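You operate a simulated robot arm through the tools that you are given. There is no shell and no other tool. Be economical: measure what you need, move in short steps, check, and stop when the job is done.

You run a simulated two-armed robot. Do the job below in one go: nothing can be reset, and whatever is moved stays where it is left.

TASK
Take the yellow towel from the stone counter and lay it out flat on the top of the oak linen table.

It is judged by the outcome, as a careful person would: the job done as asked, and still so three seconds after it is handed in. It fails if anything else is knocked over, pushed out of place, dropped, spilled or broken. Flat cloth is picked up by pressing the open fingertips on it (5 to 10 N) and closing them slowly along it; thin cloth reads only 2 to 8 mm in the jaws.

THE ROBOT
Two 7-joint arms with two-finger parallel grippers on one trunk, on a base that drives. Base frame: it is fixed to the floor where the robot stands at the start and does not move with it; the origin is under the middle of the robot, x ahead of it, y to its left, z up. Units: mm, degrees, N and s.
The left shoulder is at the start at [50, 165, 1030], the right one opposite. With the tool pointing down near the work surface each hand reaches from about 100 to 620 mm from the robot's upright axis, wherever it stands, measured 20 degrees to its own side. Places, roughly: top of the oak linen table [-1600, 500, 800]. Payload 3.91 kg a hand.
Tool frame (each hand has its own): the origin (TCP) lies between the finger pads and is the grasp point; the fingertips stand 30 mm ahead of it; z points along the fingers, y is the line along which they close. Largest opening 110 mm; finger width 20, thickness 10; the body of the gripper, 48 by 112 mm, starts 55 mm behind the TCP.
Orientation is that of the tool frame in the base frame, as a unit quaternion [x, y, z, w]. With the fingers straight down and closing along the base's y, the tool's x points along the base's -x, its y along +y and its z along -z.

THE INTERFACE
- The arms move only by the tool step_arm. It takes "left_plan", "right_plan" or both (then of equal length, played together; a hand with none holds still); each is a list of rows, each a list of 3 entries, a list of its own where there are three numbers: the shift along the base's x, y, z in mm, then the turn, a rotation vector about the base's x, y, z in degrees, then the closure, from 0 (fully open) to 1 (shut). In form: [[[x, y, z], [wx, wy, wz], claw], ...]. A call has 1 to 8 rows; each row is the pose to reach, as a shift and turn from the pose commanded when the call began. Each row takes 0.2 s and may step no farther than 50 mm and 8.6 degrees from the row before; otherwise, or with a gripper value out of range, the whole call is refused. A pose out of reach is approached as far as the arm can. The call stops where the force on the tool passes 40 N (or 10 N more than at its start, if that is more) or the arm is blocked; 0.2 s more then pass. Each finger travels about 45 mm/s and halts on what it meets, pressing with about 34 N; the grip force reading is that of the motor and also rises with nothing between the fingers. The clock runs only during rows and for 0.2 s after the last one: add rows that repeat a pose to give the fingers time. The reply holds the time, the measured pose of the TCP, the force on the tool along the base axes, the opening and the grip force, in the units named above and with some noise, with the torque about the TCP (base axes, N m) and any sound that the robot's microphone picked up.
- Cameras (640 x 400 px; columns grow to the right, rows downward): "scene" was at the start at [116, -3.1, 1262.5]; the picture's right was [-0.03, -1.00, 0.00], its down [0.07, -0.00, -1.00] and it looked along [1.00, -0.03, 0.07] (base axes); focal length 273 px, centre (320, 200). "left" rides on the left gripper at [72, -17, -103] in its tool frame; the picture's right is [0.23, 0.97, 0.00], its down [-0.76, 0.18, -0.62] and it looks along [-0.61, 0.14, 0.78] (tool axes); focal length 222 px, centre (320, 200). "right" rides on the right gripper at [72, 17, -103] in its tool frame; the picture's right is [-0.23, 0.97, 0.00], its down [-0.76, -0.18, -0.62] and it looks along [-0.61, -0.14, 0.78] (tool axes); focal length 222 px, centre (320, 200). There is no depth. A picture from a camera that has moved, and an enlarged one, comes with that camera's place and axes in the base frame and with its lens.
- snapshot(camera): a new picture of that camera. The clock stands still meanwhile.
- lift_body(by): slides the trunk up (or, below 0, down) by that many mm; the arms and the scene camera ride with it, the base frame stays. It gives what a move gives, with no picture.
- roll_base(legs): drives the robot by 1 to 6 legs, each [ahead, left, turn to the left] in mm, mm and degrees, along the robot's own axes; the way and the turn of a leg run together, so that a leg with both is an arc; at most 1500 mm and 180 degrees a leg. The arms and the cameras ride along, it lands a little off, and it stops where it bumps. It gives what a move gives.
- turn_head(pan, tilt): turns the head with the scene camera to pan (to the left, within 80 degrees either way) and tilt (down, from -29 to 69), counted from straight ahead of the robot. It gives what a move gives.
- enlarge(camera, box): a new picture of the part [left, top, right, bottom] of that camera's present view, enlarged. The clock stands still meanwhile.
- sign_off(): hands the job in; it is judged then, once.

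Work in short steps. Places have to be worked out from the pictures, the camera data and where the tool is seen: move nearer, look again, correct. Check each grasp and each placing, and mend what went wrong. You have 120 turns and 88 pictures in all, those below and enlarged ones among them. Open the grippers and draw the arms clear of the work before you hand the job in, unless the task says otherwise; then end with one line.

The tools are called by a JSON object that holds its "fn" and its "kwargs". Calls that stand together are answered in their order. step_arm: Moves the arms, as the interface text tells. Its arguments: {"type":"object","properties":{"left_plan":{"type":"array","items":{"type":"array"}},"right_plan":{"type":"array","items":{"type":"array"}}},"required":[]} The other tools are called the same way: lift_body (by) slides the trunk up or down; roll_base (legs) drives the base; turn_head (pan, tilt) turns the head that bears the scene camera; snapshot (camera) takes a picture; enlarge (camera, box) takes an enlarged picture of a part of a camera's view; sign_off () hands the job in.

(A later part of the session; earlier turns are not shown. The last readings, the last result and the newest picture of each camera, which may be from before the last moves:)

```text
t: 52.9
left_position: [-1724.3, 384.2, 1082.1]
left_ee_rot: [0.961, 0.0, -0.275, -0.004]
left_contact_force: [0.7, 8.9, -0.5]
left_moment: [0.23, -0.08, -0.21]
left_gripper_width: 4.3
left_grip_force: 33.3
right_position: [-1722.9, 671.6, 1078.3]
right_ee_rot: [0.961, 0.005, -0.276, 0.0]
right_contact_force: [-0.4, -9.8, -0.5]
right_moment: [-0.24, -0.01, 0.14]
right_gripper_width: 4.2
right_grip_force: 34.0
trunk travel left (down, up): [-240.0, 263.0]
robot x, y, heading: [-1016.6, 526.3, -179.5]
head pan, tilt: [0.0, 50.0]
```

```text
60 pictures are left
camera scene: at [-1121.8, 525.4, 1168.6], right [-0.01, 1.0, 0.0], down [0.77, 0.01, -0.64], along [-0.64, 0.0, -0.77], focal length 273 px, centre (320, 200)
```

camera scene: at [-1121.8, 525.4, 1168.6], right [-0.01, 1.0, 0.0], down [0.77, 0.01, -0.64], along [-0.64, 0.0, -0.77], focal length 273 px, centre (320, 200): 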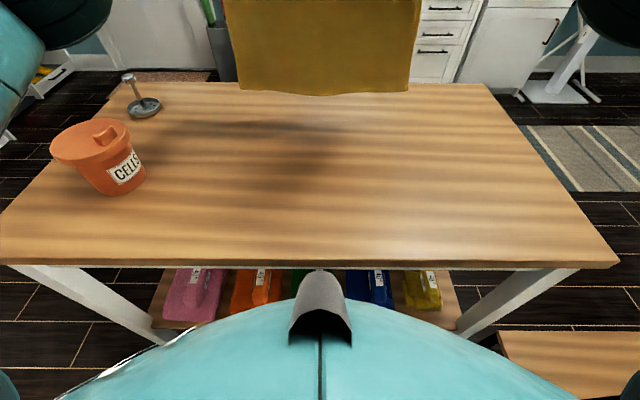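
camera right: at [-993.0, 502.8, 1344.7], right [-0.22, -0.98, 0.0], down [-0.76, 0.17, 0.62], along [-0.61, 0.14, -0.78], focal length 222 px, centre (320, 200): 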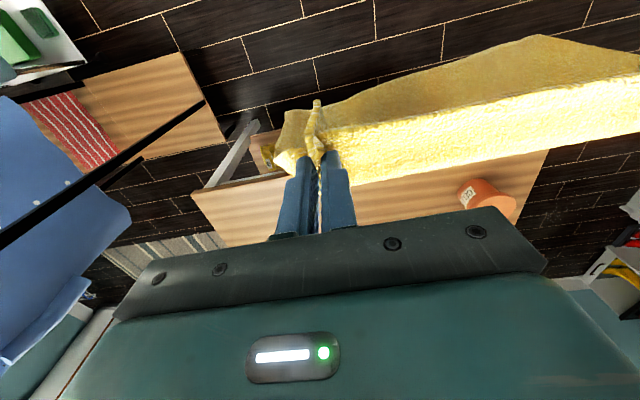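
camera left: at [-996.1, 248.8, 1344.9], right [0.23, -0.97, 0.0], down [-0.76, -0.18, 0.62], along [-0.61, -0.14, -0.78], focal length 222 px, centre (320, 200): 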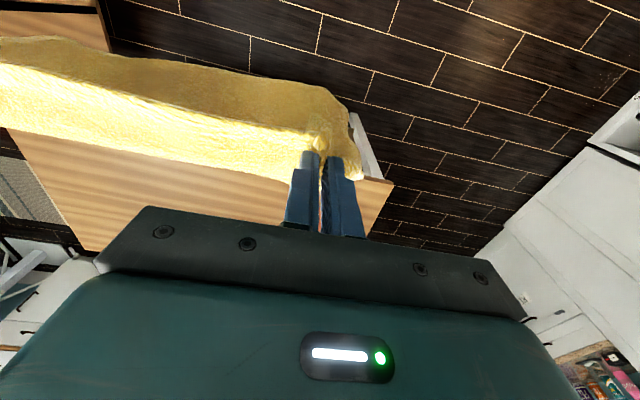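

The towel bottom is about 70 mm above the table at x≈−1725. I lower the trunk 60, then lay the cloth with the arms, moving back and down at about 45°.

{"fn": "lift_body", "kwargs": {"by": -65}}

{"fn": "snapshot", "kwargs": {"camera": "scene"}}

```text
t: 53.9
left_position: [-1725.5, 383.9, 1016.6]
left_ee_rot: [0.961, 0.002, -0.276, -0.003]
left_contact_force: [-1.2, 10.2, 0.3]
left_moment: [0.24, 0.0, -0.2]
left_gripper_width: 4.4
left_grip_force: 33.9
right_position: [-1721.9, 672.2, 1013.0]
right_ee_rot: [0.961, 0.006, -0.276, 0.0]
right_contact_force: [0.1, -9.5, -0.3]
right_moment: [-0.27, -0.02, 0.14]
right_gripper_width: 4.5
right_grip_force: 34.4
trunk travel left (down, up): [-175.0, 328.0]
robot x, y, heading: [-1012.0, 526.9, -179.7]
head pan, tilt: [0.0, 50.0]
```

```text
59 pictures are left
camera scene: at [-1121.8, 525.4, 1103.6], right [-0.01, 1.0, 0.0], down [0.77, 0.01, -0.64], along [-0.64, 0.0, -0.77], focal length 273 px, centre (320, 200)
```

scene: 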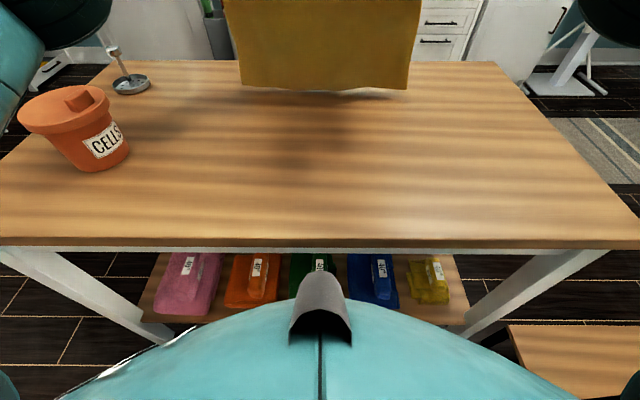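

The left elbow is near the cup in the top view. I look at the clearance before going lower.

{"fn": "turn_head", "kwargs": {"pan": 50, "tilt": 25}}

{"fn": "snapshot", "kwargs": {"camera": "scene"}}

```text
t: 55.1
left_position: [-1725.6, 384.2, 1017.6]
left_ee_rot: [0.961, 0.002, -0.276, -0.003]
left_contact_force: [-0.3, 10.5, 0.0]
left_moment: [0.25, -0.01, -0.22]
left_gripper_width: 4.2
left_grip_force: 34.2
right_position: [-1722.4, 672.3, 1014.2]
right_ee_rot: [0.961, 0.005, -0.276, 0.0]
right_contact_force: [-1.0, -9.1, -0.2]
right_moment: [-0.23, 0.0, 0.15]
right_gripper_width: 4.7
right_grip_force: 33.8
trunk travel left (down, up): [-175.0, 328.0]
robot x, y, heading: [-1014.8, 525.1, -179.3]
head pan, tilt: [50.0, 25.0]
```

```text
58 pictures are left
camera scene: at [-1103.8, 455.0, 1141.0], right [-0.77, 0.64, 0.0], down [0.27, 0.33, -0.91], along [-0.58, -0.7, -0.42], focal length 273 px, centre (320, 200)
```

scene: 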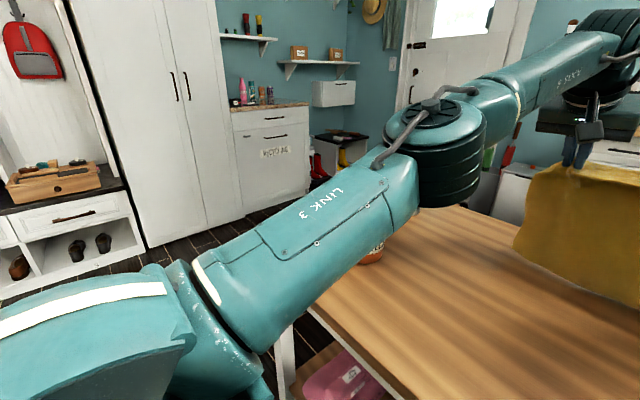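

The left elbow is near (−1490,264), with about 90 mm of vertical and little sideways clearance to the cup. To keep the elbow high I raise the trunk 120 and lower the hands by arm motion instead, then check again.

{"fn": "lift_body", "kwargs": {"by": 130}}

{"fn": "step_arm", "kwargs": {"left_plan": [[[10, 0, -30], [0, 0, 0], 1], [[10, 0, -60], [0, 0, 0], 1], [[10, 0, -90], [0, 0, 0], 1], [[10, 0, -120], [0, 0, 0], 1]], "right_plan": [[[10, 0, -30], [0, 0, 0], 1], [[10, 0, -60], [0, 0, 0], 1], [[10, 0, -90], [0, 0, 0], 1], [[10, 0, -120], [0, 0, 0], 1]]}}

{"fn": "snapshot", "kwargs": {"camera": "scene"}}

```text
t: 56.6
left_position: [-1725.2, 384.2, 1145.5]
left_ee_rot: [0.961, 0.002, -0.276, -0.003]
left_contact_force: [-0.5, 11.1, -0.3]
left_moment: [0.29, 0.0, -0.23]
left_gripper_width: 4.0
left_grip_force: 33.6
right_position: [-1721.3, 672.9, 1144.3]
right_ee_rot: [0.961, 0.005, -0.275, 0.0]
right_contact_force: [-0.1, -10.2, -0.5]
right_moment: [-0.24, 0.0, 0.13]
right_gripper_width: 4.1
right_grip_force: 34.3
trunk travel left (down, up): [-305.0, 198.0]
robot x, y, heading: [-1016.5, 522.4, -179.9]
head pan, tilt: [50.0, 25.0]
```

```text
t: 57.6
left_position: [-1716.2, 384.9, 1026.8]
left_ee_rot: [0.961, 0.002, -0.276, -0.003]
left_contact_force: [-0.3, 10.0, -0.9]
left_moment: [0.27, -0.02, -0.19]
left_gripper_width: 4.1
left_grip_force: 34.2
right_position: [-1713.7, 672.7, 1022.9]
right_ee_rot: [0.961, 0.005, -0.276, 0.0]
right_contact_force: [0.3, -9.6, 0.1]
right_moment: [-0.21, -0.02, 0.13]
right_gripper_width: 4.6
right_grip_force: 33.7
trunk travel left (down, up): [-305.0, 198.0]
robot x, y, heading: [-1013.7, 528.8, -179.4]
head pan, tilt: [50.0, 25.0]
```

```text
57 pictures are left
camera scene: at [-1104.2, 454.9, 1271.0], right [-0.77, 0.64, 0.0], down [0.27, 0.33, -0.91], along [-0.58, -0.7, -0.42], focal length 273 px, centre (320, 200)
```

scene: 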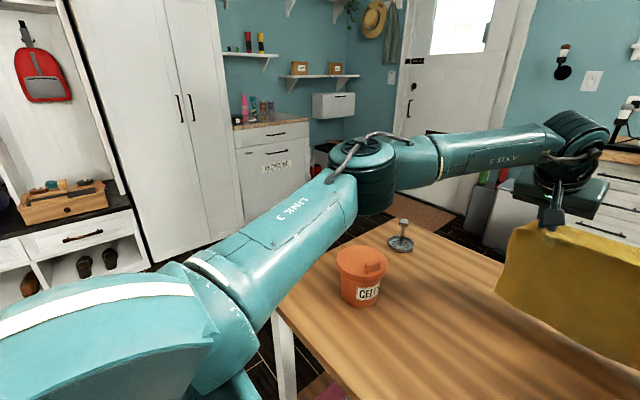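

The elbow is now about 200 mm above the cup. I start laying with alternating small arm-down steps and base reversals.

{"fn": "step_arm", "kwargs": {"left_plan": [[[0, 0, -15], [0, 0, 0], 1], [[0, 0, -35], [0, 0, 0], 1]], "right_plan": [[[0, 0, -15], [0, 0, 0], 1], [[0, 0, -35], [0, 0, 0], 1]]}}

{"fn": "roll_base", "kwargs": {"legs": [[-40, 0, 0]]}}

{"fn": "step_arm", "kwargs": {"left_plan": [[[0, 0, -20], [0, 0, 0], 1], [[0, 0, -40], [0, 0, 0], 1]], "right_plan": [[[0, 0, -20], [0, 0, 0], 1], [[0, 0, -40], [0, 0, 0], 1]]}}

{"fn": "snapshot", "kwargs": {"camera": "scene"}}

{"fn": "turn_head", "kwargs": {"pan": 0, "tilt": 40}}

{"fn": "snapshot", "kwargs": {"camera": "scene"}}

```text
t: 58.2
left_position: [-1716.1, 384.8, 992.0]
left_ee_rot: [0.961, 0.001, -0.275, -0.003]
left_contact_force: [-0.9, 10.2, -0.7]
left_moment: [0.28, 0.0, -0.24]
left_gripper_width: 4.4
left_grip_force: 34.1
right_position: [-1712.2, 673.2, 987.9]
right_ee_rot: [0.961, 0.005, -0.275, 0.0]
right_contact_force: [0.8, -10.6, -1.5]
right_moment: [-0.23, -0.07, 0.13]
right_gripper_width: 4.6
right_grip_force: 33.9
trunk travel left (down, up): [-305.0, 198.0]
robot x, y, heading: [-1015.5, 525.2, -179.6]
head pan, tilt: [50.0, 25.0]
```

```text
t: 59.1
left_position: [-1675.6, 385.3, 993.2]
left_ee_rot: [0.961, 0.002, -0.275, -0.004]
left_contact_force: [0.4, 10.3, 0.8]
left_moment: [0.27, -0.02, -0.2]
left_gripper_width: 4.3
left_grip_force: 33.7
right_position: [-1671.7, 672.1, 988.7]
right_ee_rot: [0.961, 0.005, -0.275, 0.0]
right_contact_force: [0.3, -10.1, 0.1]
right_moment: [-0.26, -0.08, 0.09]
right_gripper_width: 4.3
right_grip_force: 33.9
trunk travel left (down, up): [-305.0, 198.0]
robot x, y, heading: [-973.1, 525.1, -179.6]
head pan, tilt: [50.0, 25.0]
```

```text
t: 59.7
left_position: [-1675.5, 385.6, 952.1]
left_ee_rot: [0.961, 0.001, -0.276, -0.004]
left_contact_force: [-0.5, 7.6, -0.7]
left_moment: [0.18, -0.07, -0.16]
left_gripper_width: 4.1
left_grip_force: 34.2
right_position: [-1672.5, 670.5, 948.7]
right_ee_rot: [0.961, 0.006, -0.276, 0.001]
right_contact_force: [0.6, -7.9, -0.1]
right_moment: [-0.16, -0.02, 0.06]
right_gripper_width: 4.4
right_grip_force: 34.2
trunk travel left (down, up): [-305.0, 198.0]
robot x, y, heading: [-976.1, 527.7, -179.8]
head pan, tilt: [50.0, 25.0]
```

```text
56 pictures are left
camera scene: at [-1064.2, 455.2, 1271.0], right [-0.77, 0.64, 0.0], down [0.27, 0.33, -0.91], along [-0.58, -0.7, -0.42], focal length 273 px, centre (320, 200)
```

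scene: 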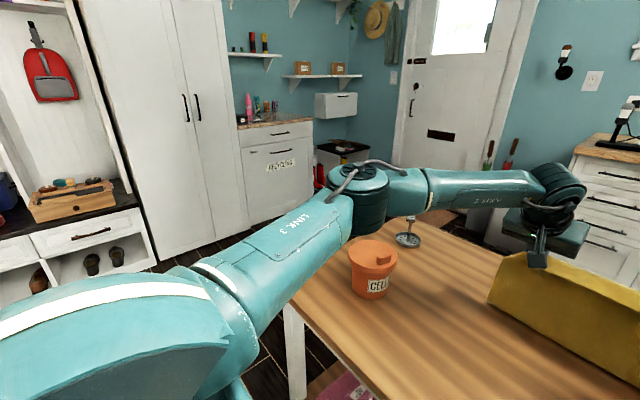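

```text
t: 60.9
left_position: [-1675.8, 385.4, 952.0]
left_ee_rot: [0.961, 0.001, -0.276, -0.004]
left_contact_force: [0.0, 9.1, 0.1]
left_moment: [0.29, -0.03, -0.21]
left_gripper_width: 4.0
left_grip_force: 33.9
right_position: [-1673.2, 674.3, 950.3]
right_ee_rot: [0.961, 0.005, -0.275, 0.0]
right_contact_force: [-0.1, -9.4, -0.7]
right_moment: [-0.25, -0.02, 0.13]
right_gripper_width: 4.2
right_grip_force: 33.9
trunk travel left (down, up): [-305.0, 198.0]
robot x, y, heading: [-974.5, 528.8, -179.3]
head pan, tilt: [0.0, 40.0]
```

```text
55 pictures are left
camera scene: at [-1090.1, 525.6, 1247.7], right [-0.01, 1.0, 0.0], down [0.64, 0.0, -0.77], along [-0.77, -0.01, -0.64], focal length 273 px, centre (320, 200)
```

scene: 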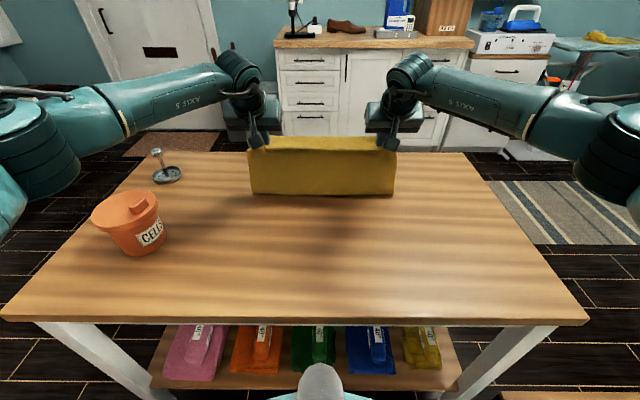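

The hands and cup look fine. I check with the wrist camera how the far part lies behind the hanging sheet.

{"fn": "snapshot", "kwargs": {"camera": "left"}}

{"fn": "snapshot", "kwargs": {"camera": "right"}}

```text
54 pictures are left
camera left: at [-1560.0, 401.2, 1001.3], right [0.19, -0.97, -0.13], down [-0.32, -0.19, 0.93], along [-0.93, -0.14, -0.34], focal length 222 px, centre (320, 200)
```

left: 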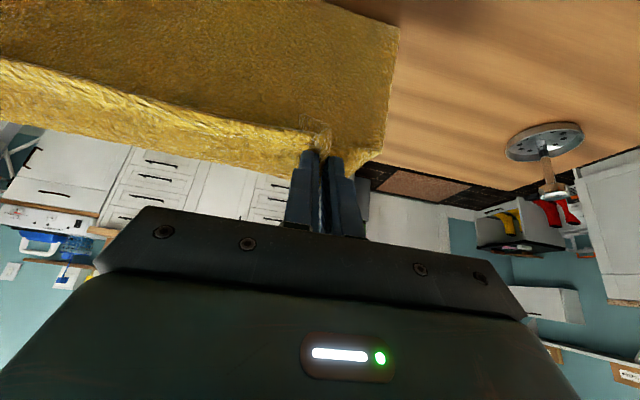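

```text
53 pictures are left
camera right: at [-1555.7, 656.7, 998.1], right [-0.18, -0.98, 0.12], down [-0.32, 0.17, 0.93], along [-0.93, 0.13, -0.34], focal length 222 px, centre (320, 200)
```

right: 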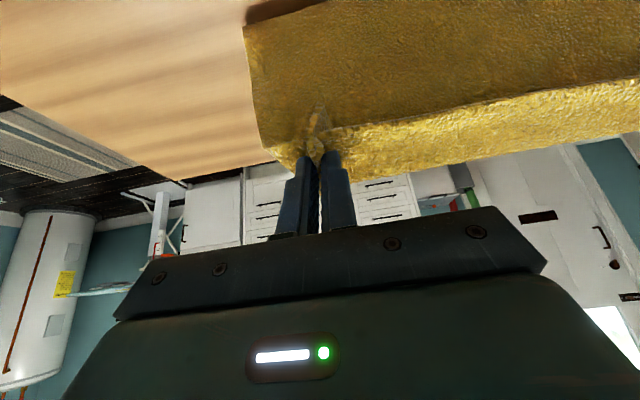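

The sheet meets the table at x≈−1690 and the rest lies forward behind it, as wanted. I continue backing and lowering.

{"fn": "roll_base", "kwargs": {"legs": [[-40, 0, 0]]}}

{"fn": "step_arm", "kwargs": {"left_plan": [[[0, 0, -20], [0, 0, 0], 1], [[0, 0, -40], [0, 0, 0], 1]], "right_plan": [[[0, 0, -20], [0, 0, 0], 1], [[0, 0, -40], [0, 0, 0], 1]]}}

{"fn": "roll_base", "kwargs": {"legs": [[-40, 0, 0]]}}

{"fn": "step_arm", "kwargs": {"left_plan": [[[0, 0, -20], [0, 0, 0], 1], [[0, 0, -40], [0, 0, 0], 1]], "right_plan": [[[0, 0, -20], [0, 0, 0], 1], [[0, 0, -40], [0, 0, 0], 1]]}}

{"fn": "snapshot", "kwargs": {"camera": "scene"}}

```text
t: 61.8
left_position: [-1635.9, 385.9, 953.3]
left_ee_rot: [0.961, 0.002, -0.275, -0.003]
left_contact_force: [-0.3, 8.9, -0.8]
left_moment: [0.25, -0.01, -0.2]
left_gripper_width: 4.2
left_grip_force: 34.1
right_position: [-1632.6, 673.9, 950.1]
right_ee_rot: [0.961, 0.005, -0.276, 0.0]
right_contact_force: [0.3, -8.9, -0.5]
right_moment: [-0.25, 0.02, 0.13]
right_gripper_width: 4.3
right_grip_force: 34.8
trunk travel left (down, up): [-305.0, 198.0]
robot x, y, heading: [-933.5, 527.6, -179.8]
head pan, tilt: [0.0, 40.0]
```

```text
t: 62.4
left_position: [-1634.8, 387.9, 911.4]
left_ee_rot: [0.961, 0.001, -0.276, -0.005]
left_contact_force: [-0.3, 6.4, -0.2]
left_moment: [0.13, -0.02, -0.16]
left_gripper_width: 4.4
left_grip_force: 33.8
right_position: [-1631.6, 671.5, 908.5]
right_ee_rot: [0.961, 0.005, -0.275, 0.001]
right_contact_force: [0.5, -6.9, 0.1]
right_moment: [-0.17, -0.01, 0.08]
right_gripper_width: 4.4
right_grip_force: 33.7
trunk travel left (down, up): [-305.0, 198.0]
robot x, y, heading: [-938.0, 527.1, -179.7]
head pan, tilt: [0.0, 40.0]
```

```text
t: 63.3
left_position: [-1593.9, 385.7, 913.3]
left_ee_rot: [0.961, 0.002, -0.275, -0.004]
left_contact_force: [0.8, 7.9, 0.2]
left_moment: [0.24, -0.03, -0.16]
left_gripper_width: 4.4
left_grip_force: 33.7
right_position: [-1591.4, 671.6, 909.0]
right_ee_rot: [0.961, 0.006, -0.276, 0.002]
right_contact_force: [-0.7, -7.1, 0.3]
right_moment: [-0.21, -0.03, 0.1]
right_gripper_width: 4.6
right_grip_force: 33.9
trunk travel left (down, up): [-305.0, 198.0]
robot x, y, heading: [-896.9, 527.6, -179.9]
head pan, tilt: [0.0, 40.0]
```

```text
t: 63.9
left_position: [-1594.3, 385.7, 872.5]
left_ee_rot: [0.961, 0.001, -0.275, -0.005]
left_contact_force: [-0.4, 5.5, 0.6]
left_moment: [0.18, -0.05, -0.15]
left_gripper_width: 4.1
left_grip_force: 34.5
right_position: [-1592.8, 671.6, 868.8]
right_ee_rot: [0.961, 0.006, -0.276, 0.001]
right_contact_force: [0.5, -5.7, -0.3]
right_moment: [-0.11, -0.05, 0.04]
right_gripper_width: 4.3
right_grip_force: 34.3
trunk travel left (down, up): [-305.0, 198.0]
robot x, y, heading: [-894.2, 525.9, -179.6]
head pan, tilt: [0.0, 40.0]
```

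```text
52 pictures are left
camera scene: at [-1010.5, 526.1, 1247.7], right [-0.01, 1.0, 0.0], down [0.64, 0.0, -0.77], along [-0.77, -0.01, -0.64], focal length 273 px, centre (320, 200)
```

scene: 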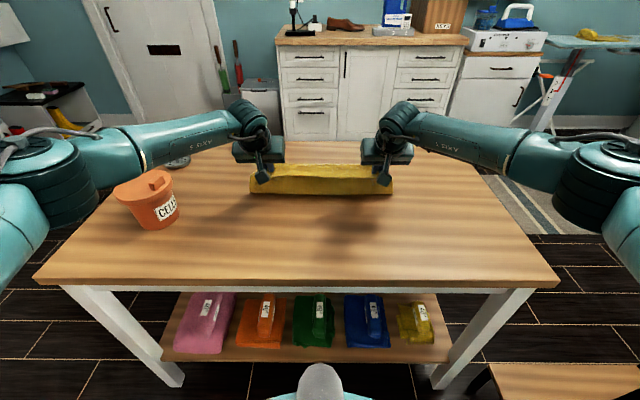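

The laying goes well, with the fold line now at x≈−1618. Two more steps.

{"fn": "roll_base", "kwargs": {"legs": [[-40, 0, 0]]}}

{"fn": "step_arm", "kwargs": {"left_plan": [[[0, 0, -20], [0, 0, 0], 1], [[0, 0, -36], [0, 0, 0], 1]], "right_plan": [[[0, 0, -20], [0, 0, 0], 1], [[0, 0, -34], [0, 0, 0], 1]]}}

{"fn": "roll_base", "kwargs": {"legs": [[-30, 0, 0]]}}

{"fn": "snapshot", "kwargs": {"camera": "scene"}}

{"fn": "snapshot", "kwargs": {"camera": "left"}}

```text
t: 64.8
left_position: [-1554.5, 387.7, 872.2]
left_ee_rot: [0.961, 0.001, -0.277, -0.004]
left_contact_force: [0.4, 6.5, -0.8]
left_moment: [0.13, 0.0, -0.15]
left_gripper_width: 4.4
left_grip_force: 34.1
right_position: [-1552.5, 672.6, 870.9]
right_ee_rot: [0.961, 0.005, -0.275, 0.001]
right_contact_force: [0.7, -6.7, 1.0]
right_moment: [-0.12, -0.04, 0.09]
right_gripper_width: 4.3
right_grip_force: 34.1
trunk travel left (down, up): [-305.0, 198.0]
robot x, y, heading: [-858.9, 526.9, -180.0]
head pan, tilt: [0.0, 40.0]
```

```text
t: 65.3
left_position: [-1554.6, 387.9, 835.8]
left_ee_rot: [0.961, 0.001, -0.276, -0.006]
left_contact_force: [0.0, 5.0, -0.6]
left_moment: [0.14, -0.01, -0.12]
left_gripper_width: 4.3
left_grip_force: 34.3
right_position: [-1552.3, 672.1, 835.5]
right_ee_rot: [0.961, 0.006, -0.275, 0.002]
right_contact_force: [0.5, -5.1, 0.7]
right_moment: [-0.11, -0.03, 0.03]
right_gripper_width: 4.6
right_grip_force: 34.5
trunk travel left (down, up): [-305.0, 198.0]
robot x, y, heading: [-853.9, 528.3, -179.4]
head pan, tilt: [0.0, 40.0]
```

```text
t: 66.2
left_position: [-1525.2, 388.5, 836.9]
left_ee_rot: [0.961, 0.001, -0.276, -0.005]
left_contact_force: [0.2, 5.3, 0.2]
left_moment: [0.17, 0.0, -0.15]
left_gripper_width: 4.2
left_grip_force: 34.2
right_position: [-1523.0, 671.2, 836.2]
right_ee_rot: [0.961, 0.005, -0.277, 0.001]
right_contact_force: [0.1, -6.1, -0.5]
right_moment: [-0.12, -0.06, 0.09]
right_gripper_width: 4.4
right_grip_force: 33.9
trunk travel left (down, up): [-305.0, 198.0]
robot x, y, heading: [-826.3, 529.0, -179.7]
head pan, tilt: [0.0, 40.0]
```

```text
51 pictures are left
camera scene: at [-940.2, 526.6, 1247.8], right [-0.01, 1.0, 0.0], down [0.64, 0.0, -0.77], along [-0.77, -0.01, -0.64], focal length 273 px, centre (320, 200)
```

scene: 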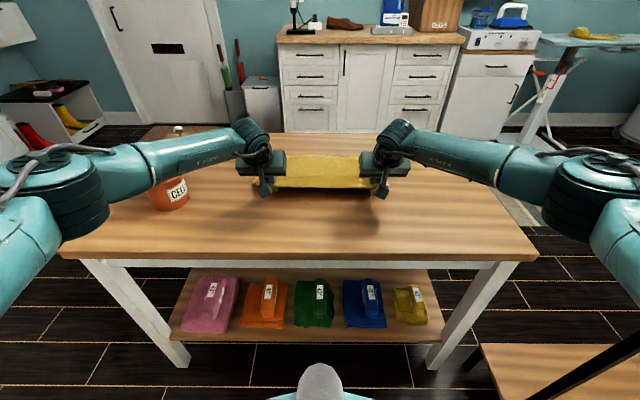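

```text
50 pictures are left
camera left: at [-1409.5, 403.1, 886.0], right [0.19, -0.97, -0.13], down [-0.31, -0.19, 0.93], along [-0.93, -0.14, -0.34], focal length 222 px, centre (320, 200)
```

left: 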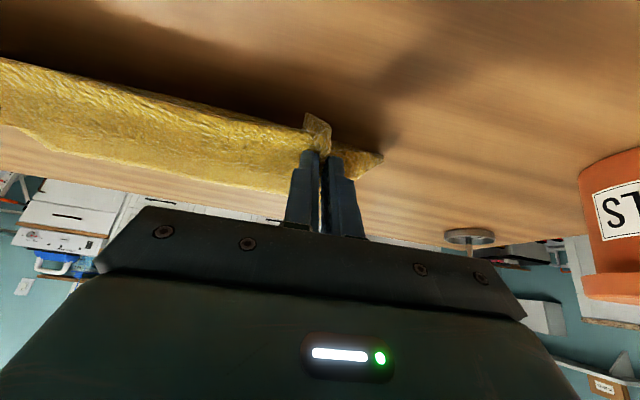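

The forearm is on the robot side of the cup and clear of it. I finish with a small move down and back with the arms until light contact.

{"fn": "step_arm", "kwargs": {"left_plan": [[[8, 0, -12], [0, 0, 0], 1], [[20, 0, -24], [0, 0, 0], 1], [[32, 0, -32], [0, 0, 0], 1]], "right_plan": [[[8, 0, -12], [0, 0, 0], 1], [[20, 0, -24], [0, 0, 0], 1], [[32, 0, -32], [0, 0, 0], 1]]}}

{"fn": "snapshot", "kwargs": {"camera": "left"}}

{"fn": "snapshot", "kwargs": {"camera": "right"}}

{"fn": "enlarge", "kwargs": {"camera": "scene", "box": [200, 110, 440, 260]}}

```text
t: 67.0
left_position: [-1492.6, 388.4, 804.0]
left_ee_rot: [0.961, 0.001, -0.275, -0.005]
left_contact_force: [-0.3, 4.8, -0.2]
left_moment: [0.1, -0.02, -0.13]
left_gripper_width: 4.0
left_grip_force: 33.9
right_position: [-1489.5, 670.9, 804.0]
right_ee_rot: [0.961, 0.006, -0.276, 0.002]
right_contact_force: [-0.1, -5.6, -0.2]
right_moment: [-0.1, 0.0, 0.0]
right_gripper_width: 4.3
right_grip_force: 34.1
trunk travel left (down, up): [-305.0, 198.0]
robot x, y, heading: [-824.6, 528.8, -179.7]
head pan, tilt: [0.0, 40.0]
```

```text
49 pictures are left
camera left: at [-1377.3, 403.5, 853.8], right [0.19, -0.97, -0.13], down [-0.32, -0.19, 0.93], along [-0.93, -0.14, -0.34], focal length 222 px, centre (320, 200)
```

left: 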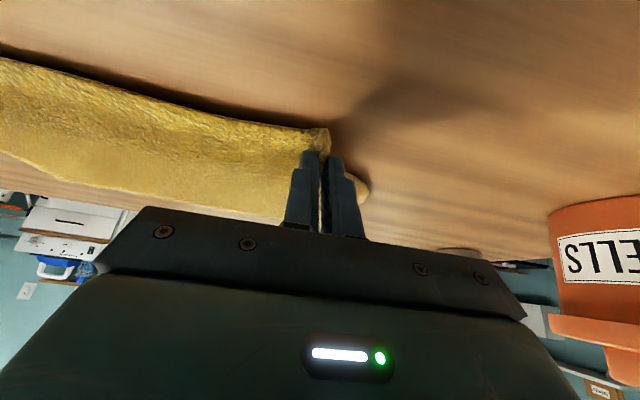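

```text
48 pictures are left
camera right: at [-1374.0, 655.9, 852.3], right [-0.18, -0.98, 0.12], down [-0.32, 0.17, 0.93], along [-0.93, 0.13, -0.34], focal length 222 px, centre (320, 200)
```

right: 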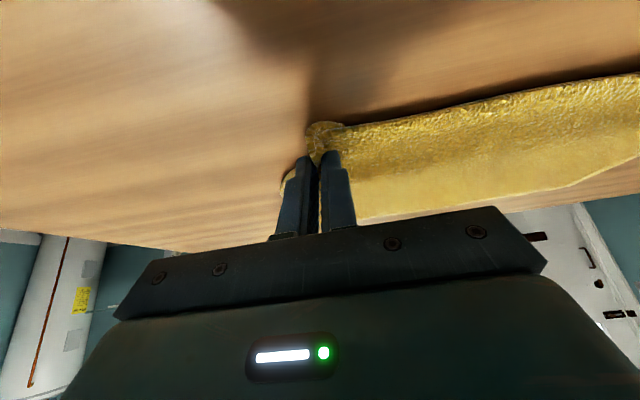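

```text
2.67 times, centred on (320, 185) of scene
camera zoom: at [-940.7, 526.7, 1247.7], right [-0.01, 1.0, 0.0], down [0.64, 0.0, -0.77], along [-0.77, -0.01, -0.64], focal length 728 px, centre (320, 240)
```

zoom: 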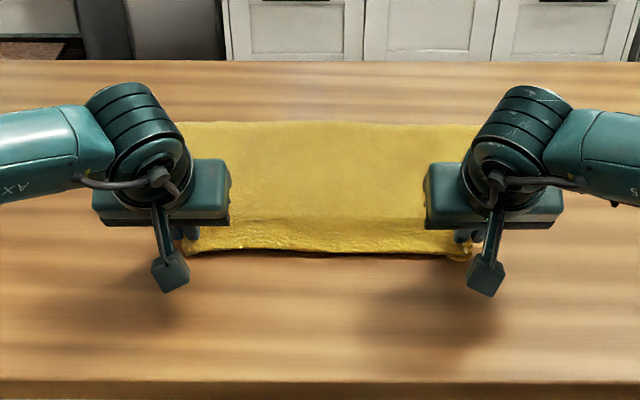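

Far edge at x≈−1760, near edge at about −1507, and the held edge still some 12 mm up with a little slack. I lower and pull back about 15 mm more.

{"fn": "step_arm", "kwargs": {"left_plan": [[[5, 0, -4], [0, 0, 0], 1], [[10, -2, -8], [0, 0, 0], 1], [[15, -3, -8], [0, 0, 0], 1]], "right_plan": [[[5, 0, -4], [0, 0, 0], 1], [[10, 2, -8], [0, 0, 0], 1], [[15, 3, -8], [0, 0, 0], 1]]}}

{"fn": "enlarge", "kwargs": {"camera": "scene", "box": [200, 110, 440, 260]}}

{"fn": "snapshot", "kwargs": {"camera": "left"}}

```text
t: 67.8
left_position: [-1477.4, 386.4, 797.7]
left_ee_rot: [0.961, 0.001, -0.277, -0.006]
left_contact_force: [-0.3, 9.7, 1.1]
left_moment: [0.23, -0.03, -0.21]
left_gripper_width: 4.3
left_grip_force: 33.6
right_position: [-1476.1, 672.6, 796.5]
right_ee_rot: [0.961, 0.007, -0.276, 0.003]
right_contact_force: [-1.9, -10.1, 3.2]
right_moment: [-0.28, 0.07, 0.11]
right_gripper_width: 4.5
right_grip_force: 33.9
trunk travel left (down, up): [-305.0, 198.0]
robot x, y, heading: [-828.0, 527.9, -179.7]
head pan, tilt: [0.0, 40.0]
```

```text
2.67 times, centred on (320, 185) of scene
camera zoom: at [-940.5, 526.6, 1247.8], right [-0.01, 1.0, 0.0], down [0.64, 0.0, -0.77], along [-0.77, -0.01, -0.64], focal length 728 px, centre (320, 240)
```

zoom: 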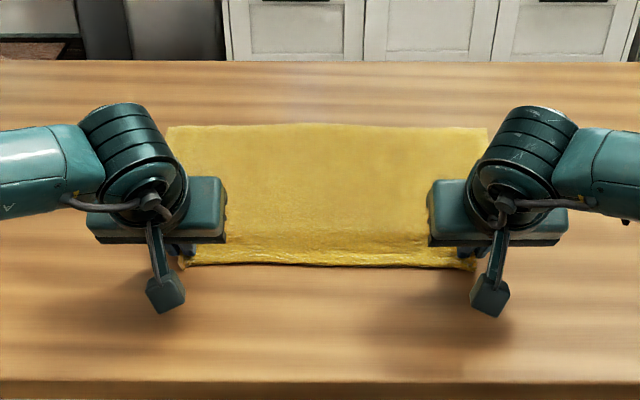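

```text
45 pictures are left
camera left: at [-1362.2, 400.8, 846.1], right [0.19, -0.97, -0.13], down [-0.32, -0.19, 0.93], along [-0.93, -0.14, -0.34], focal length 222 px, centre (320, 200)
```

left: 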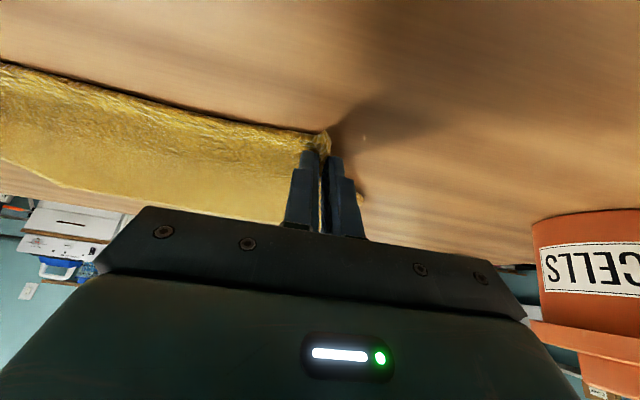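

The cloth is taut and down on the table. I release by opening the fingers slowly, then lift straight out.

{"fn": "step_arm", "kwargs": {"left_plan": [[[0, 0, 0], [0, 0, 0], 0.9], [[0, 0, 0], [0, 0, 0], 0.8], [[0, 0, 0], [0, 0, 0], 0.7], [[0, 0, 0], [0, 0, 0], 0.6], [[0, 0, 4], [0, 0, 0], 0.6], [[8, 0, 20], [0, 0, 0], 0.6], [[16, 0, 40], [0, 0, 0], 0.6], [[30, 0, 80], [0, 0, 0], 0.6]], "right_plan": [[[0, 0, 0], [0, 0, 0], 0.9], [[0, 0, 0], [0, 0, 0], 0.8], [[0, 0, 0], [0, 0, 0], 0.7], [[0, 0, 0], [0, 0, 0], 0.6], [[0, 0, 4], [0, 0, 0], 0.6], [[8, 0, 20], [0, 0, 0], 0.6], [[16, 0, 40], [0, 0, 0], 0.6], [[30, 0, 80], [0, 0, 0], 0.6]]}}

{"fn": "enlarge", "kwargs": {"camera": "scene", "box": [200, 110, 440, 260]}}

{"fn": "snapshot", "kwargs": {"camera": "left"}}

{"fn": "snapshot", "kwargs": {"camera": "right"}}

```text
t: 69.6
left_position: [-1447.3, 384.6, 877.3]
left_ee_rot: [0.961, 0.001, -0.276, -0.004]
left_contact_force: [0.2, -1.0, -0.4]
left_moment: [-0.01, 0.05, -0.02]
left_gripper_width: 44.2
left_grip_force: 0.1
right_position: [-1446.4, 674.7, 876.0]
right_ee_rot: [0.961, 0.004, -0.276, 0.0]
right_contact_force: [0.1, 0.1, -0.2]
right_moment: [-0.03, 0.01, 0.0]
right_gripper_width: 43.9
right_grip_force: 0.1
trunk travel left (down, up): [-305.0, 198.0]
robot x, y, heading: [-823.8, 530.6, -179.5]
head pan, tilt: [0.0, 40.0]
```

```text
2.67 times, centred on (320, 185) of scene
camera zoom: at [-940.2, 526.6, 1247.7], right [-0.01, 1.0, 0.0], down [0.64, 0.0, -0.77], along [-0.77, -0.01, -0.64], focal length 728 px, centre (320, 240)
```

zoom: 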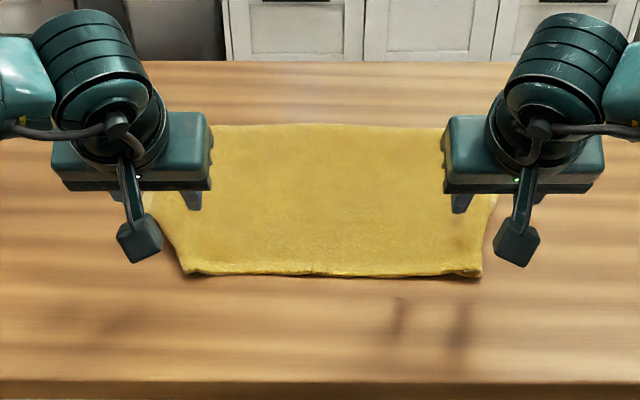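

```text
43 pictures are left
camera left: at [-1331.6, 399.5, 926.0], right [0.19, -0.97, -0.13], down [-0.31, -0.19, 0.93], along [-0.93, -0.14, -0.34], focal length 222 px, centre (320, 200)
```

left: 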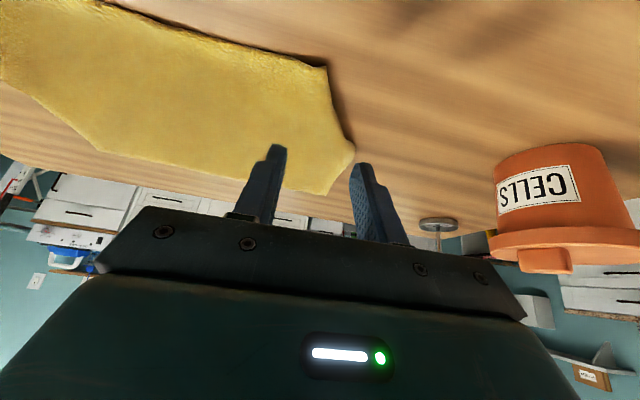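

```text
42 pictures are left
camera right: at [-1329.0, 658.8, 924.6], right [-0.18, -0.98, 0.12], down [-0.32, 0.17, 0.93], along [-0.93, 0.13, -0.34], focal length 222 px, centre (320, 200)
```

right: 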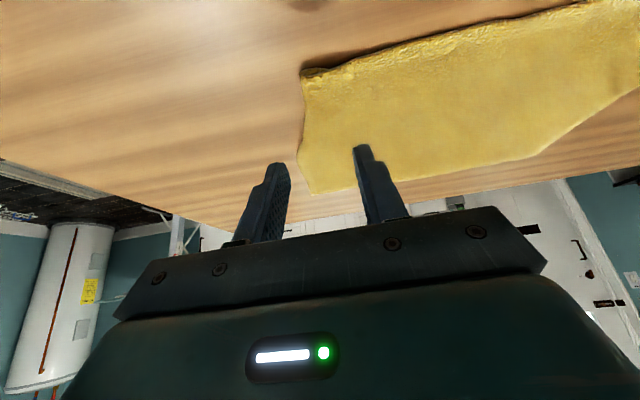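

The towel is released, but the near corners seem folded. I raise up and back off a little to see it fully.

{"fn": "lift_body", "kwargs": {"by": 130}}

{"fn": "roll_base", "kwargs": {"legs": [[-150, 0, 0]]}}

{"fn": "enlarge", "kwargs": {"camera": "scene", "box": [200, 110, 440, 260]}}

{"fn": "snapshot", "kwargs": {"camera": "left"}}

{"fn": "snapshot", "kwargs": {"camera": "right"}}

```text
t: 71.2
left_position: [-1447.3, 385.2, 1006.6]
left_ee_rot: [0.961, 0.001, -0.276, -0.004]
left_contact_force: [-0.3, 0.3, 0.2]
left_moment: [0.04, 0.0, -0.02]
left_gripper_width: 44.1
left_grip_force: 0.1
right_position: [-1446.8, 674.6, 1005.7]
right_ee_rot: [0.961, 0.005, -0.275, 0.0]
right_contact_force: [0.6, -1.0, 0.1]
right_moment: [0.0, 0.01, -0.01]
right_gripper_width: 43.8
right_grip_force: 0.1
trunk travel left (down, up): [-435.0, 68.0]
robot x, y, heading: [-823.0, 531.2, -179.5]
head pan, tilt: [0.0, 40.0]
```

```text
t: 72.5
left_position: [-1297.8, 386.8, 1006.4]
left_ee_rot: [0.961, 0.001, -0.276, -0.004]
left_contact_force: [0.7, 0.0, -0.2]
left_moment: [-0.02, 0.03, 0.02]
left_gripper_width: 44.0
left_grip_force: 0.1
right_position: [-1296.8, 676.0, 1007.0]
right_ee_rot: [0.961, 0.005, -0.277, 0.0]
right_contact_force: [0.8, -0.6, -0.1]
right_moment: [0.04, 0.0, 0.01]
right_gripper_width: 43.9
right_grip_force: 0.0
trunk travel left (down, up): [-435.0, 68.0]
robot x, y, heading: [-677.5, 527.7, -179.6]
head pan, tilt: [0.0, 40.0]
```

```text
2.67 times, centred on (320, 185) of scene
camera zoom: at [-790.1, 527.7, 1377.8], right [-0.01, 1.0, 0.0], down [0.64, 0.0, -0.77], along [-0.77, -0.01, -0.64], focal length 728 px, centre (320, 240)
```

zoom: 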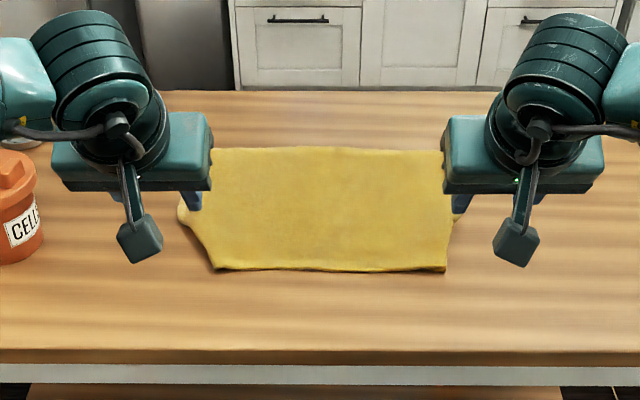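

```text
40 pictures are left
camera left: at [-1181.7, 400.5, 1055.7], right [0.19, -0.97, -0.13], down [-0.31, -0.19, 0.93], along [-0.93, -0.14, -0.34], focal length 222 px, centre (320, 200)
```

left: 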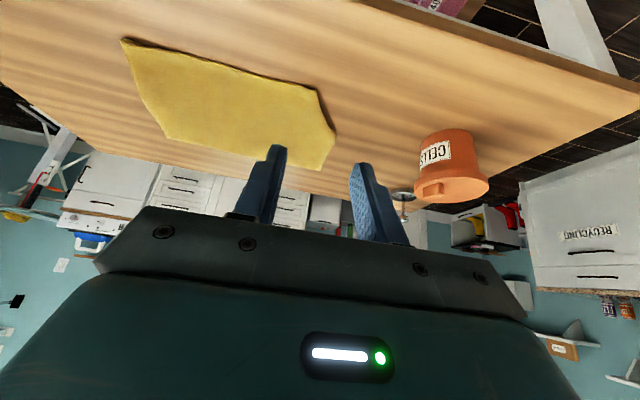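

```text
39 pictures are left
camera right: at [-1179.1, 659.8, 1054.4], right [-0.18, -0.98, 0.12], down [-0.32, 0.17, 0.93], along [-0.93, 0.13, -0.34], focal length 222 px, centre (320, 200)
```

right: 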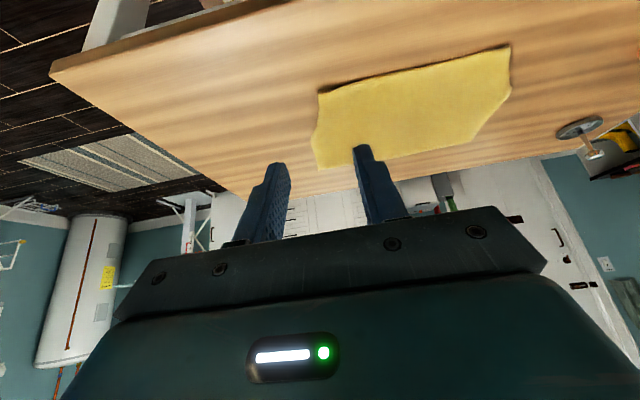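

The near edge measures only about 288 mm, so both near corners are folded in. I raise the hands out of view for a proper look.

{"fn": "step_arm", "kwargs": {"left_plan": [[[0, 0, 45], [0, 0, 0], 0.6], [[0, 0, 90], [0, 0, 0], 0.6], [[0, 0, 135], [0, 0, 0], 0.6], [[0, 0, 180], [0, 0, 0], 0.6], [[0, 0, 225], [0, 0, 0], 0.6], [[0, 0, 270], [0, 0, 0], 0.6], [[0, 0, 310], [0, 0, 0], 0.6], [[0, 0, 350], [0, 0, 0], 0.6]], "right_plan": [[[0, 0, 45], [0, 0, 0], 0.6], [[0, 0, 90], [0, 0, 0], 0.6], [[0, 0, 135], [0, 0, 0], 0.6], [[0, 0, 180], [0, 0, 0], 0.6], [[0, 0, 225], [0, 0, 0], 0.6], [[0, 0, 270], [0, 0, 0], 0.6], [[0, 0, 310], [0, 0, 0], 0.6], [[0, 0, 350], [0, 0, 0], 0.6]]}}

{"fn": "turn_head", "kwargs": {"pan": 0, "tilt": 45}}

{"fn": "enlarge", "kwargs": {"camera": "scene", "box": [200, 80, 440, 230]}}

```text
t: 74.3
left_position: [-1296.4, 384.7, 1357.0]
left_ee_rot: [0.961, 0.001, -0.276, -0.005]
left_contact_force: [-0.4, -0.5, 0.9]
left_moment: [0.0, 0.03, 0.02]
left_gripper_width: 44.0
left_grip_force: 0.1
right_position: [-1296.0, 674.6, 1356.9]
right_ee_rot: [0.961, 0.005, -0.277, 0.002]
right_contact_force: [0.3, 0.9, -0.2]
right_moment: [-0.02, 0.01, 0.0]
right_gripper_width: 44.0
right_grip_force: 0.1
trunk travel left (down, up): [-435.0, 68.0]
robot x, y, heading: [-673.0, 529.4, -179.4]
head pan, tilt: [0.0, 40.0]
```

```text
t: 75.0
left_position: [-1297.7, 385.0, 1356.0]
left_ee_rot: [0.961, 0.002, -0.275, -0.003]
left_contact_force: [1.1, -0.8, -0.3]
left_moment: [-0.01, 0.0, 0.0]
left_gripper_width: 44.4
left_grip_force: 0.0
right_position: [-1296.0, 675.2, 1355.5]
right_ee_rot: [0.961, 0.006, -0.277, 0.001]
right_contact_force: [0.8, 0.4, 0.3]
right_moment: [-0.01, -0.01, 0.02]
right_gripper_width: 44.1
right_grip_force: 0.1
trunk travel left (down, up): [-435.0, 68.0]
robot x, y, heading: [-676.5, 528.8, -179.8]
head pan, tilt: [0.0, 45.0]
```

```text
2.67 times, centred on (320, 155) of scene
camera zoom: at [-787.4, 527.7, 1370.4], right [-0.01, 1.0, 0.0], down [0.71, 0.01, -0.71], along [-0.71, -0.01, -0.71], focal length 728 px, centre (320, 320)
```

zoom: 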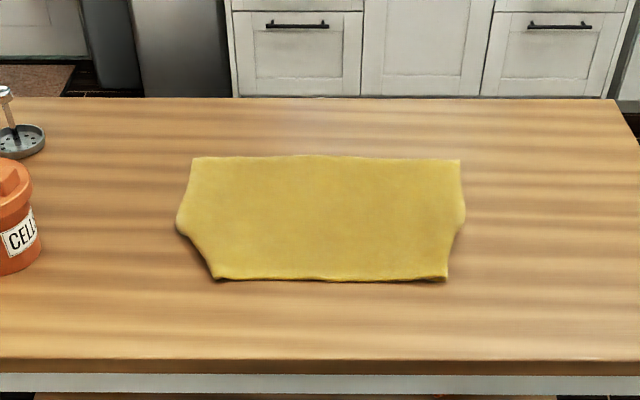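

Far edge: x≈−1735, y 322…724, clean. Near edge: its corners and a hem of about 27 mm are folded under. I will pick up the far edge close to its corners so the near edge hangs and falls open, then lay it again near-edge first. I position over the far corners with the trunk high, to keep the elbow clear of the cup.

{"fn": "roll_base", "kwargs": {"legs": [[0, -32, 0], [345, 0, 0]]}}

{"fn": "lift_body", "kwargs": {"by": -130}}

{"fn": "step_arm", "kwargs": {"left_plan": [[[-8, -8, -45], [0, 0, 0], 0.73], [[-16, -16, -90], [0, 0, 0], 0.73], [[-25, -24, -135], [0, 0, 0], 0.73], [[-34, -32, -180], [0, 0, 0], 0.73], [[-43, -40, -225], [0, 0, 0], 0.73], [[-52, -48, -270], [0, 0, 0], 0.73], [[-60, -55, -312], [0, 0, 0], 0.73], [[-70, -62, -350], [0, 0, 0], 0.73]], "right_plan": [[[-8, -2, -45], [0, 0, 0], 0.73], [[-16, -4, -90], [0, 0, 0], 0.73], [[-25, -6, -135], [0, 0, 0], 0.73], [[-34, -8, -180], [0, 0, 0], 0.73], [[-43, -10, -225], [0, 0, 0], 0.73], [[-52, -12, -270], [0, 0, 0], 0.73], [[-60, -14, -312], [0, 0, 0], 0.73], [[-70, -16, -350], [0, 0, 0], 0.73]]}}

{"fn": "snapshot", "kwargs": {"camera": "left"}}

{"fn": "snapshot", "kwargs": {"camera": "right"}}

{"fn": "snapshot", "kwargs": {"camera": "scene"}}

```text
t: 77.8
left_position: [-1641.7, 415.4, 1355.6]
left_ee_rot: [0.961, 0.001, -0.275, -0.004]
left_contact_force: [-1.3, 0.4, 0.1]
left_moment: [-0.05, 0.03, 0.03]
left_gripper_width: 44.1
left_grip_force: 0.1
right_position: [-1641.3, 703.7, 1355.6]
right_ee_rot: [0.961, 0.005, -0.276, 0.001]
right_contact_force: [0.8, 0.0, -0.1]
right_moment: [-0.01, 0.02, -0.04]
right_gripper_width: 43.7
right_grip_force: 0.1
trunk travel left (down, up): [-435.0, 68.0]
robot x, y, heading: [-1019.4, 562.2, -179.7]
head pan, tilt: [0.0, 45.0]
```

```text
t: 79.4
left_position: [-1640.7, 414.8, 1227.2]
left_ee_rot: [0.961, 0.002, -0.275, -0.005]
left_contact_force: [-0.5, -0.6, 0.0]
left_moment: [0.0, -0.03, -0.04]
left_gripper_width: 44.0
left_grip_force: 0.0
right_position: [-1640.9, 703.9, 1226.4]
right_ee_rot: [0.961, 0.006, -0.277, 0.001]
right_contact_force: [0.2, 0.1, -0.8]
right_moment: [0.01, -0.02, 0.01]
right_gripper_width: 43.7
right_grip_force: 0.0
trunk travel left (down, up): [-305.0, 198.0]
robot x, y, heading: [-1018.7, 558.4, -179.6]
head pan, tilt: [0.0, 45.0]
```

```text
t: 81.2
left_position: [-1711.2, 350.9, 875.4]
left_ee_rot: [0.961, 0.0, -0.276, -0.004]
left_contact_force: [-0.6, -0.1, -0.4]
left_moment: [-0.02, 0.03, 0.0]
left_gripper_width: 29.6
left_grip_force: 0.0
right_position: [-1711.3, 688.0, 874.3]
right_ee_rot: [0.961, 0.006, -0.276, 0.001]
right_contact_force: [-0.6, -0.4, -0.2]
right_moment: [0.0, 0.02, 0.0]
right_gripper_width: 29.5
right_grip_force: 0.2
trunk travel left (down, up): [-305.0, 198.0]
robot x, y, heading: [-1016.7, 557.1, -179.7]
head pan, tilt: [0.0, 45.0]
```

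```text
37 pictures are left
camera left: at [-1596.2, 367.6, 924.3], right [0.19, -0.97, -0.13], down [-0.32, -0.19, 0.93], along [-0.93, -0.14, -0.34], focal length 222 px, centre (320, 200)
```

left: 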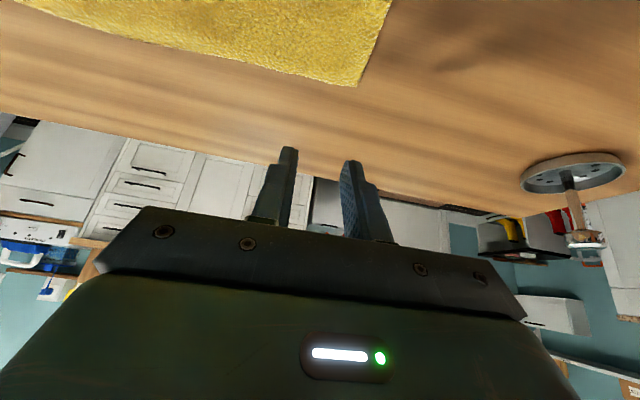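

```text
36 pictures are left
camera right: at [-1594.0, 672.0, 922.4], right [-0.18, -0.98, 0.12], down [-0.32, 0.17, 0.93], along [-0.93, 0.13, -0.34], focal length 222 px, centre (320, 200)
```

right: 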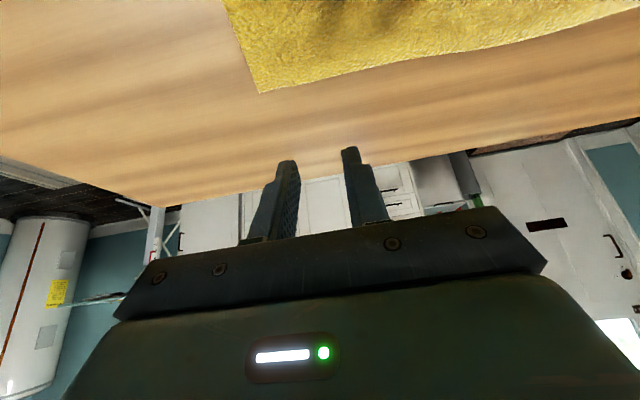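

```text
35 pictures are left
camera scene: at [-1132.2, 557.2, 1240.4], right [-0.01, 1.0, 0.0], down [0.71, 0.01, -0.71], along [-0.71, -0.01, -0.71], focal length 273 px, centre (320, 200)
```

scene: 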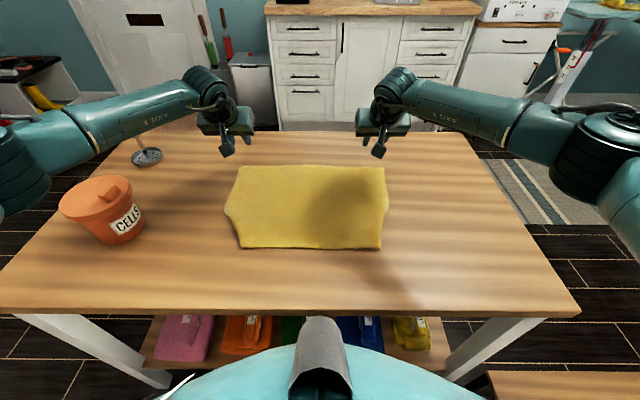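

The corners measure (−1735,325) and (−1734,730). I adjust y slightly and descend to just above the cloth.

{"fn": "step_arm", "kwargs": {"left_plan": [[[0, 5, -25], [0, 0, 0], 0.73], [[0, 5, -50], [0, 0, 0], 0.73], [[0, 5, -70], [0, 0, 0], 0.73], [[0, 5, -76], [0, 0, 0], 0.73]], "right_plan": [[[0, 7, -25], [0, 0, 0], 0.73], [[0, 7, -50], [0, 0, 0], 0.73], [[0, 7, -70], [0, 0, 0], 0.73], [[0, 7, -76], [0, 0, 0], 0.73]]}}

{"fn": "snapshot", "kwargs": {"camera": "left"}}

{"fn": "snapshot", "kwargs": {"camera": "right"}}

```text
t: 82.2
left_position: [-1711.7, 357.3, 800.2]
left_ee_rot: [0.961, 0.001, -0.276, -0.004]
left_contact_force: [0.0, 0.5, 0.7]
left_moment: [0.0, -0.01, -0.01]
left_gripper_width: 29.6
left_grip_force: 0.2
right_position: [-1710.5, 696.9, 799.1]
right_ee_rot: [0.961, 0.006, -0.275, 0.0]
right_contact_force: [0.4, -0.5, 0.0]
right_moment: [-0.01, -0.01, 0.01]
right_gripper_width: 29.8
right_grip_force: 0.0
trunk travel left (down, up): [-305.0, 198.0]
robot x, y, heading: [-1019.6, 557.7, -179.6]
head pan, tilt: [0.0, 45.0]
```

```text
34 pictures are left
camera left: at [-1596.5, 373.4, 849.1], right [0.19, -0.97, -0.13], down [-0.31, -0.19, 0.93], along [-0.93, -0.14, -0.34], focal length 222 px, centre (320, 200)
```

left: 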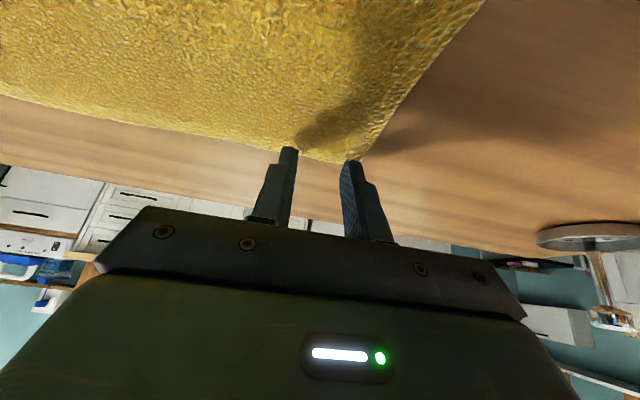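

```text
33 pictures are left
camera right: at [-1593.9, 679.8, 847.3], right [-0.18, -0.98, 0.12], down [-0.32, 0.17, 0.93], along [-0.93, 0.13, -0.34], focal length 222 px, centre (320, 200)
```

right: 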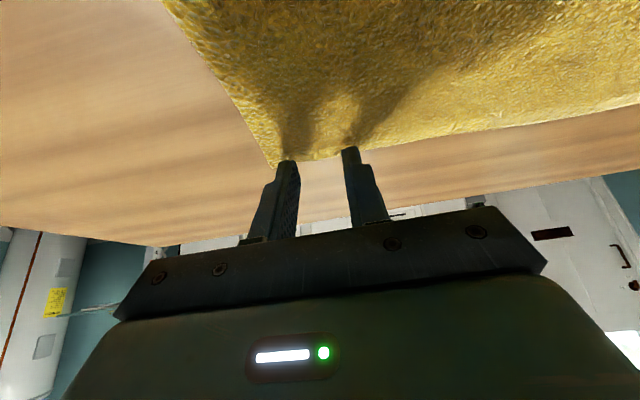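

The tips sit right at the very edge, so I move about 8 mm inward and press.

{"fn": "step_arm", "kwargs": {"left_plan": [[[9, 6, 0], [0, 0, 0], 0.73], [[9, 6, -3], [0, 0, 0], 0.73], [[9, 6, -5], [0, 0, 0], 0.73]], "right_plan": [[[8, -4, 0], [0, 0, 0], 0.73], [[8, -4, -3], [0, 0, 0], 0.73], [[8, -4, -5], [0, 0, 0], 0.73]]}}

```text
t: 83.0
left_position: [-1703.2, 363.7, 794.4]
left_ee_rot: [0.961, 0.002, -0.277, -0.004]
left_contact_force: [0.5, 0.7, 0.6]
left_moment: [-0.01, 0.03, -0.01]
left_gripper_width: 30.0
left_grip_force: 0.0
right_position: [-1702.4, 690.2, 795.3]
right_ee_rot: [0.961, 0.006, -0.276, 0.002]
right_contact_force: [0.2, -0.3, 2.0]
right_moment: [-0.04, 0.01, 0.04]
right_gripper_width: 29.7
right_grip_force: 0.0
trunk travel left (down, up): [-305.0, 198.0]
robot x, y, heading: [-1019.6, 557.0, -179.8]
head pan, tilt: [0.0, 45.0]
```

Contact is just beginning, so I press a little more.

{"fn": "step_arm", "kwargs": {"left_plan": [[[0, 0, -2], [0, 0, 0], 0.73], [[0, 0, -3], [0, 0, 0], 0.73]], "right_plan": [[[0, 0, -1.5], [0, 0, 0], 0.73], [[0, 0, -2.5], [0, 0, 0], 0.73]]}}

```text
t: 83.6
left_position: [-1701.9, 364.4, 793.3]
left_ee_rot: [0.961, 0.001, -0.278, -0.004]
left_contact_force: [1.0, -0.5, 3.3]
left_moment: [-0.03, 0.01, 0.02]
left_gripper_width: 29.8
left_grip_force: 0.0
right_position: [-1703.8, 691.8, 793.6]
right_ee_rot: [0.961, 0.006, -0.277, 0.002]
right_contact_force: [-1.8, 0.9, 3.5]
right_moment: [-0.02, 0.08, 0.01]
right_gripper_width: 29.6
right_grip_force: 0.0
trunk travel left (down, up): [-305.0, 198.0]
robot x, y, heading: [-1021.5, 559.3, -179.9]
head pan, tilt: [0.0, 45.0]
```

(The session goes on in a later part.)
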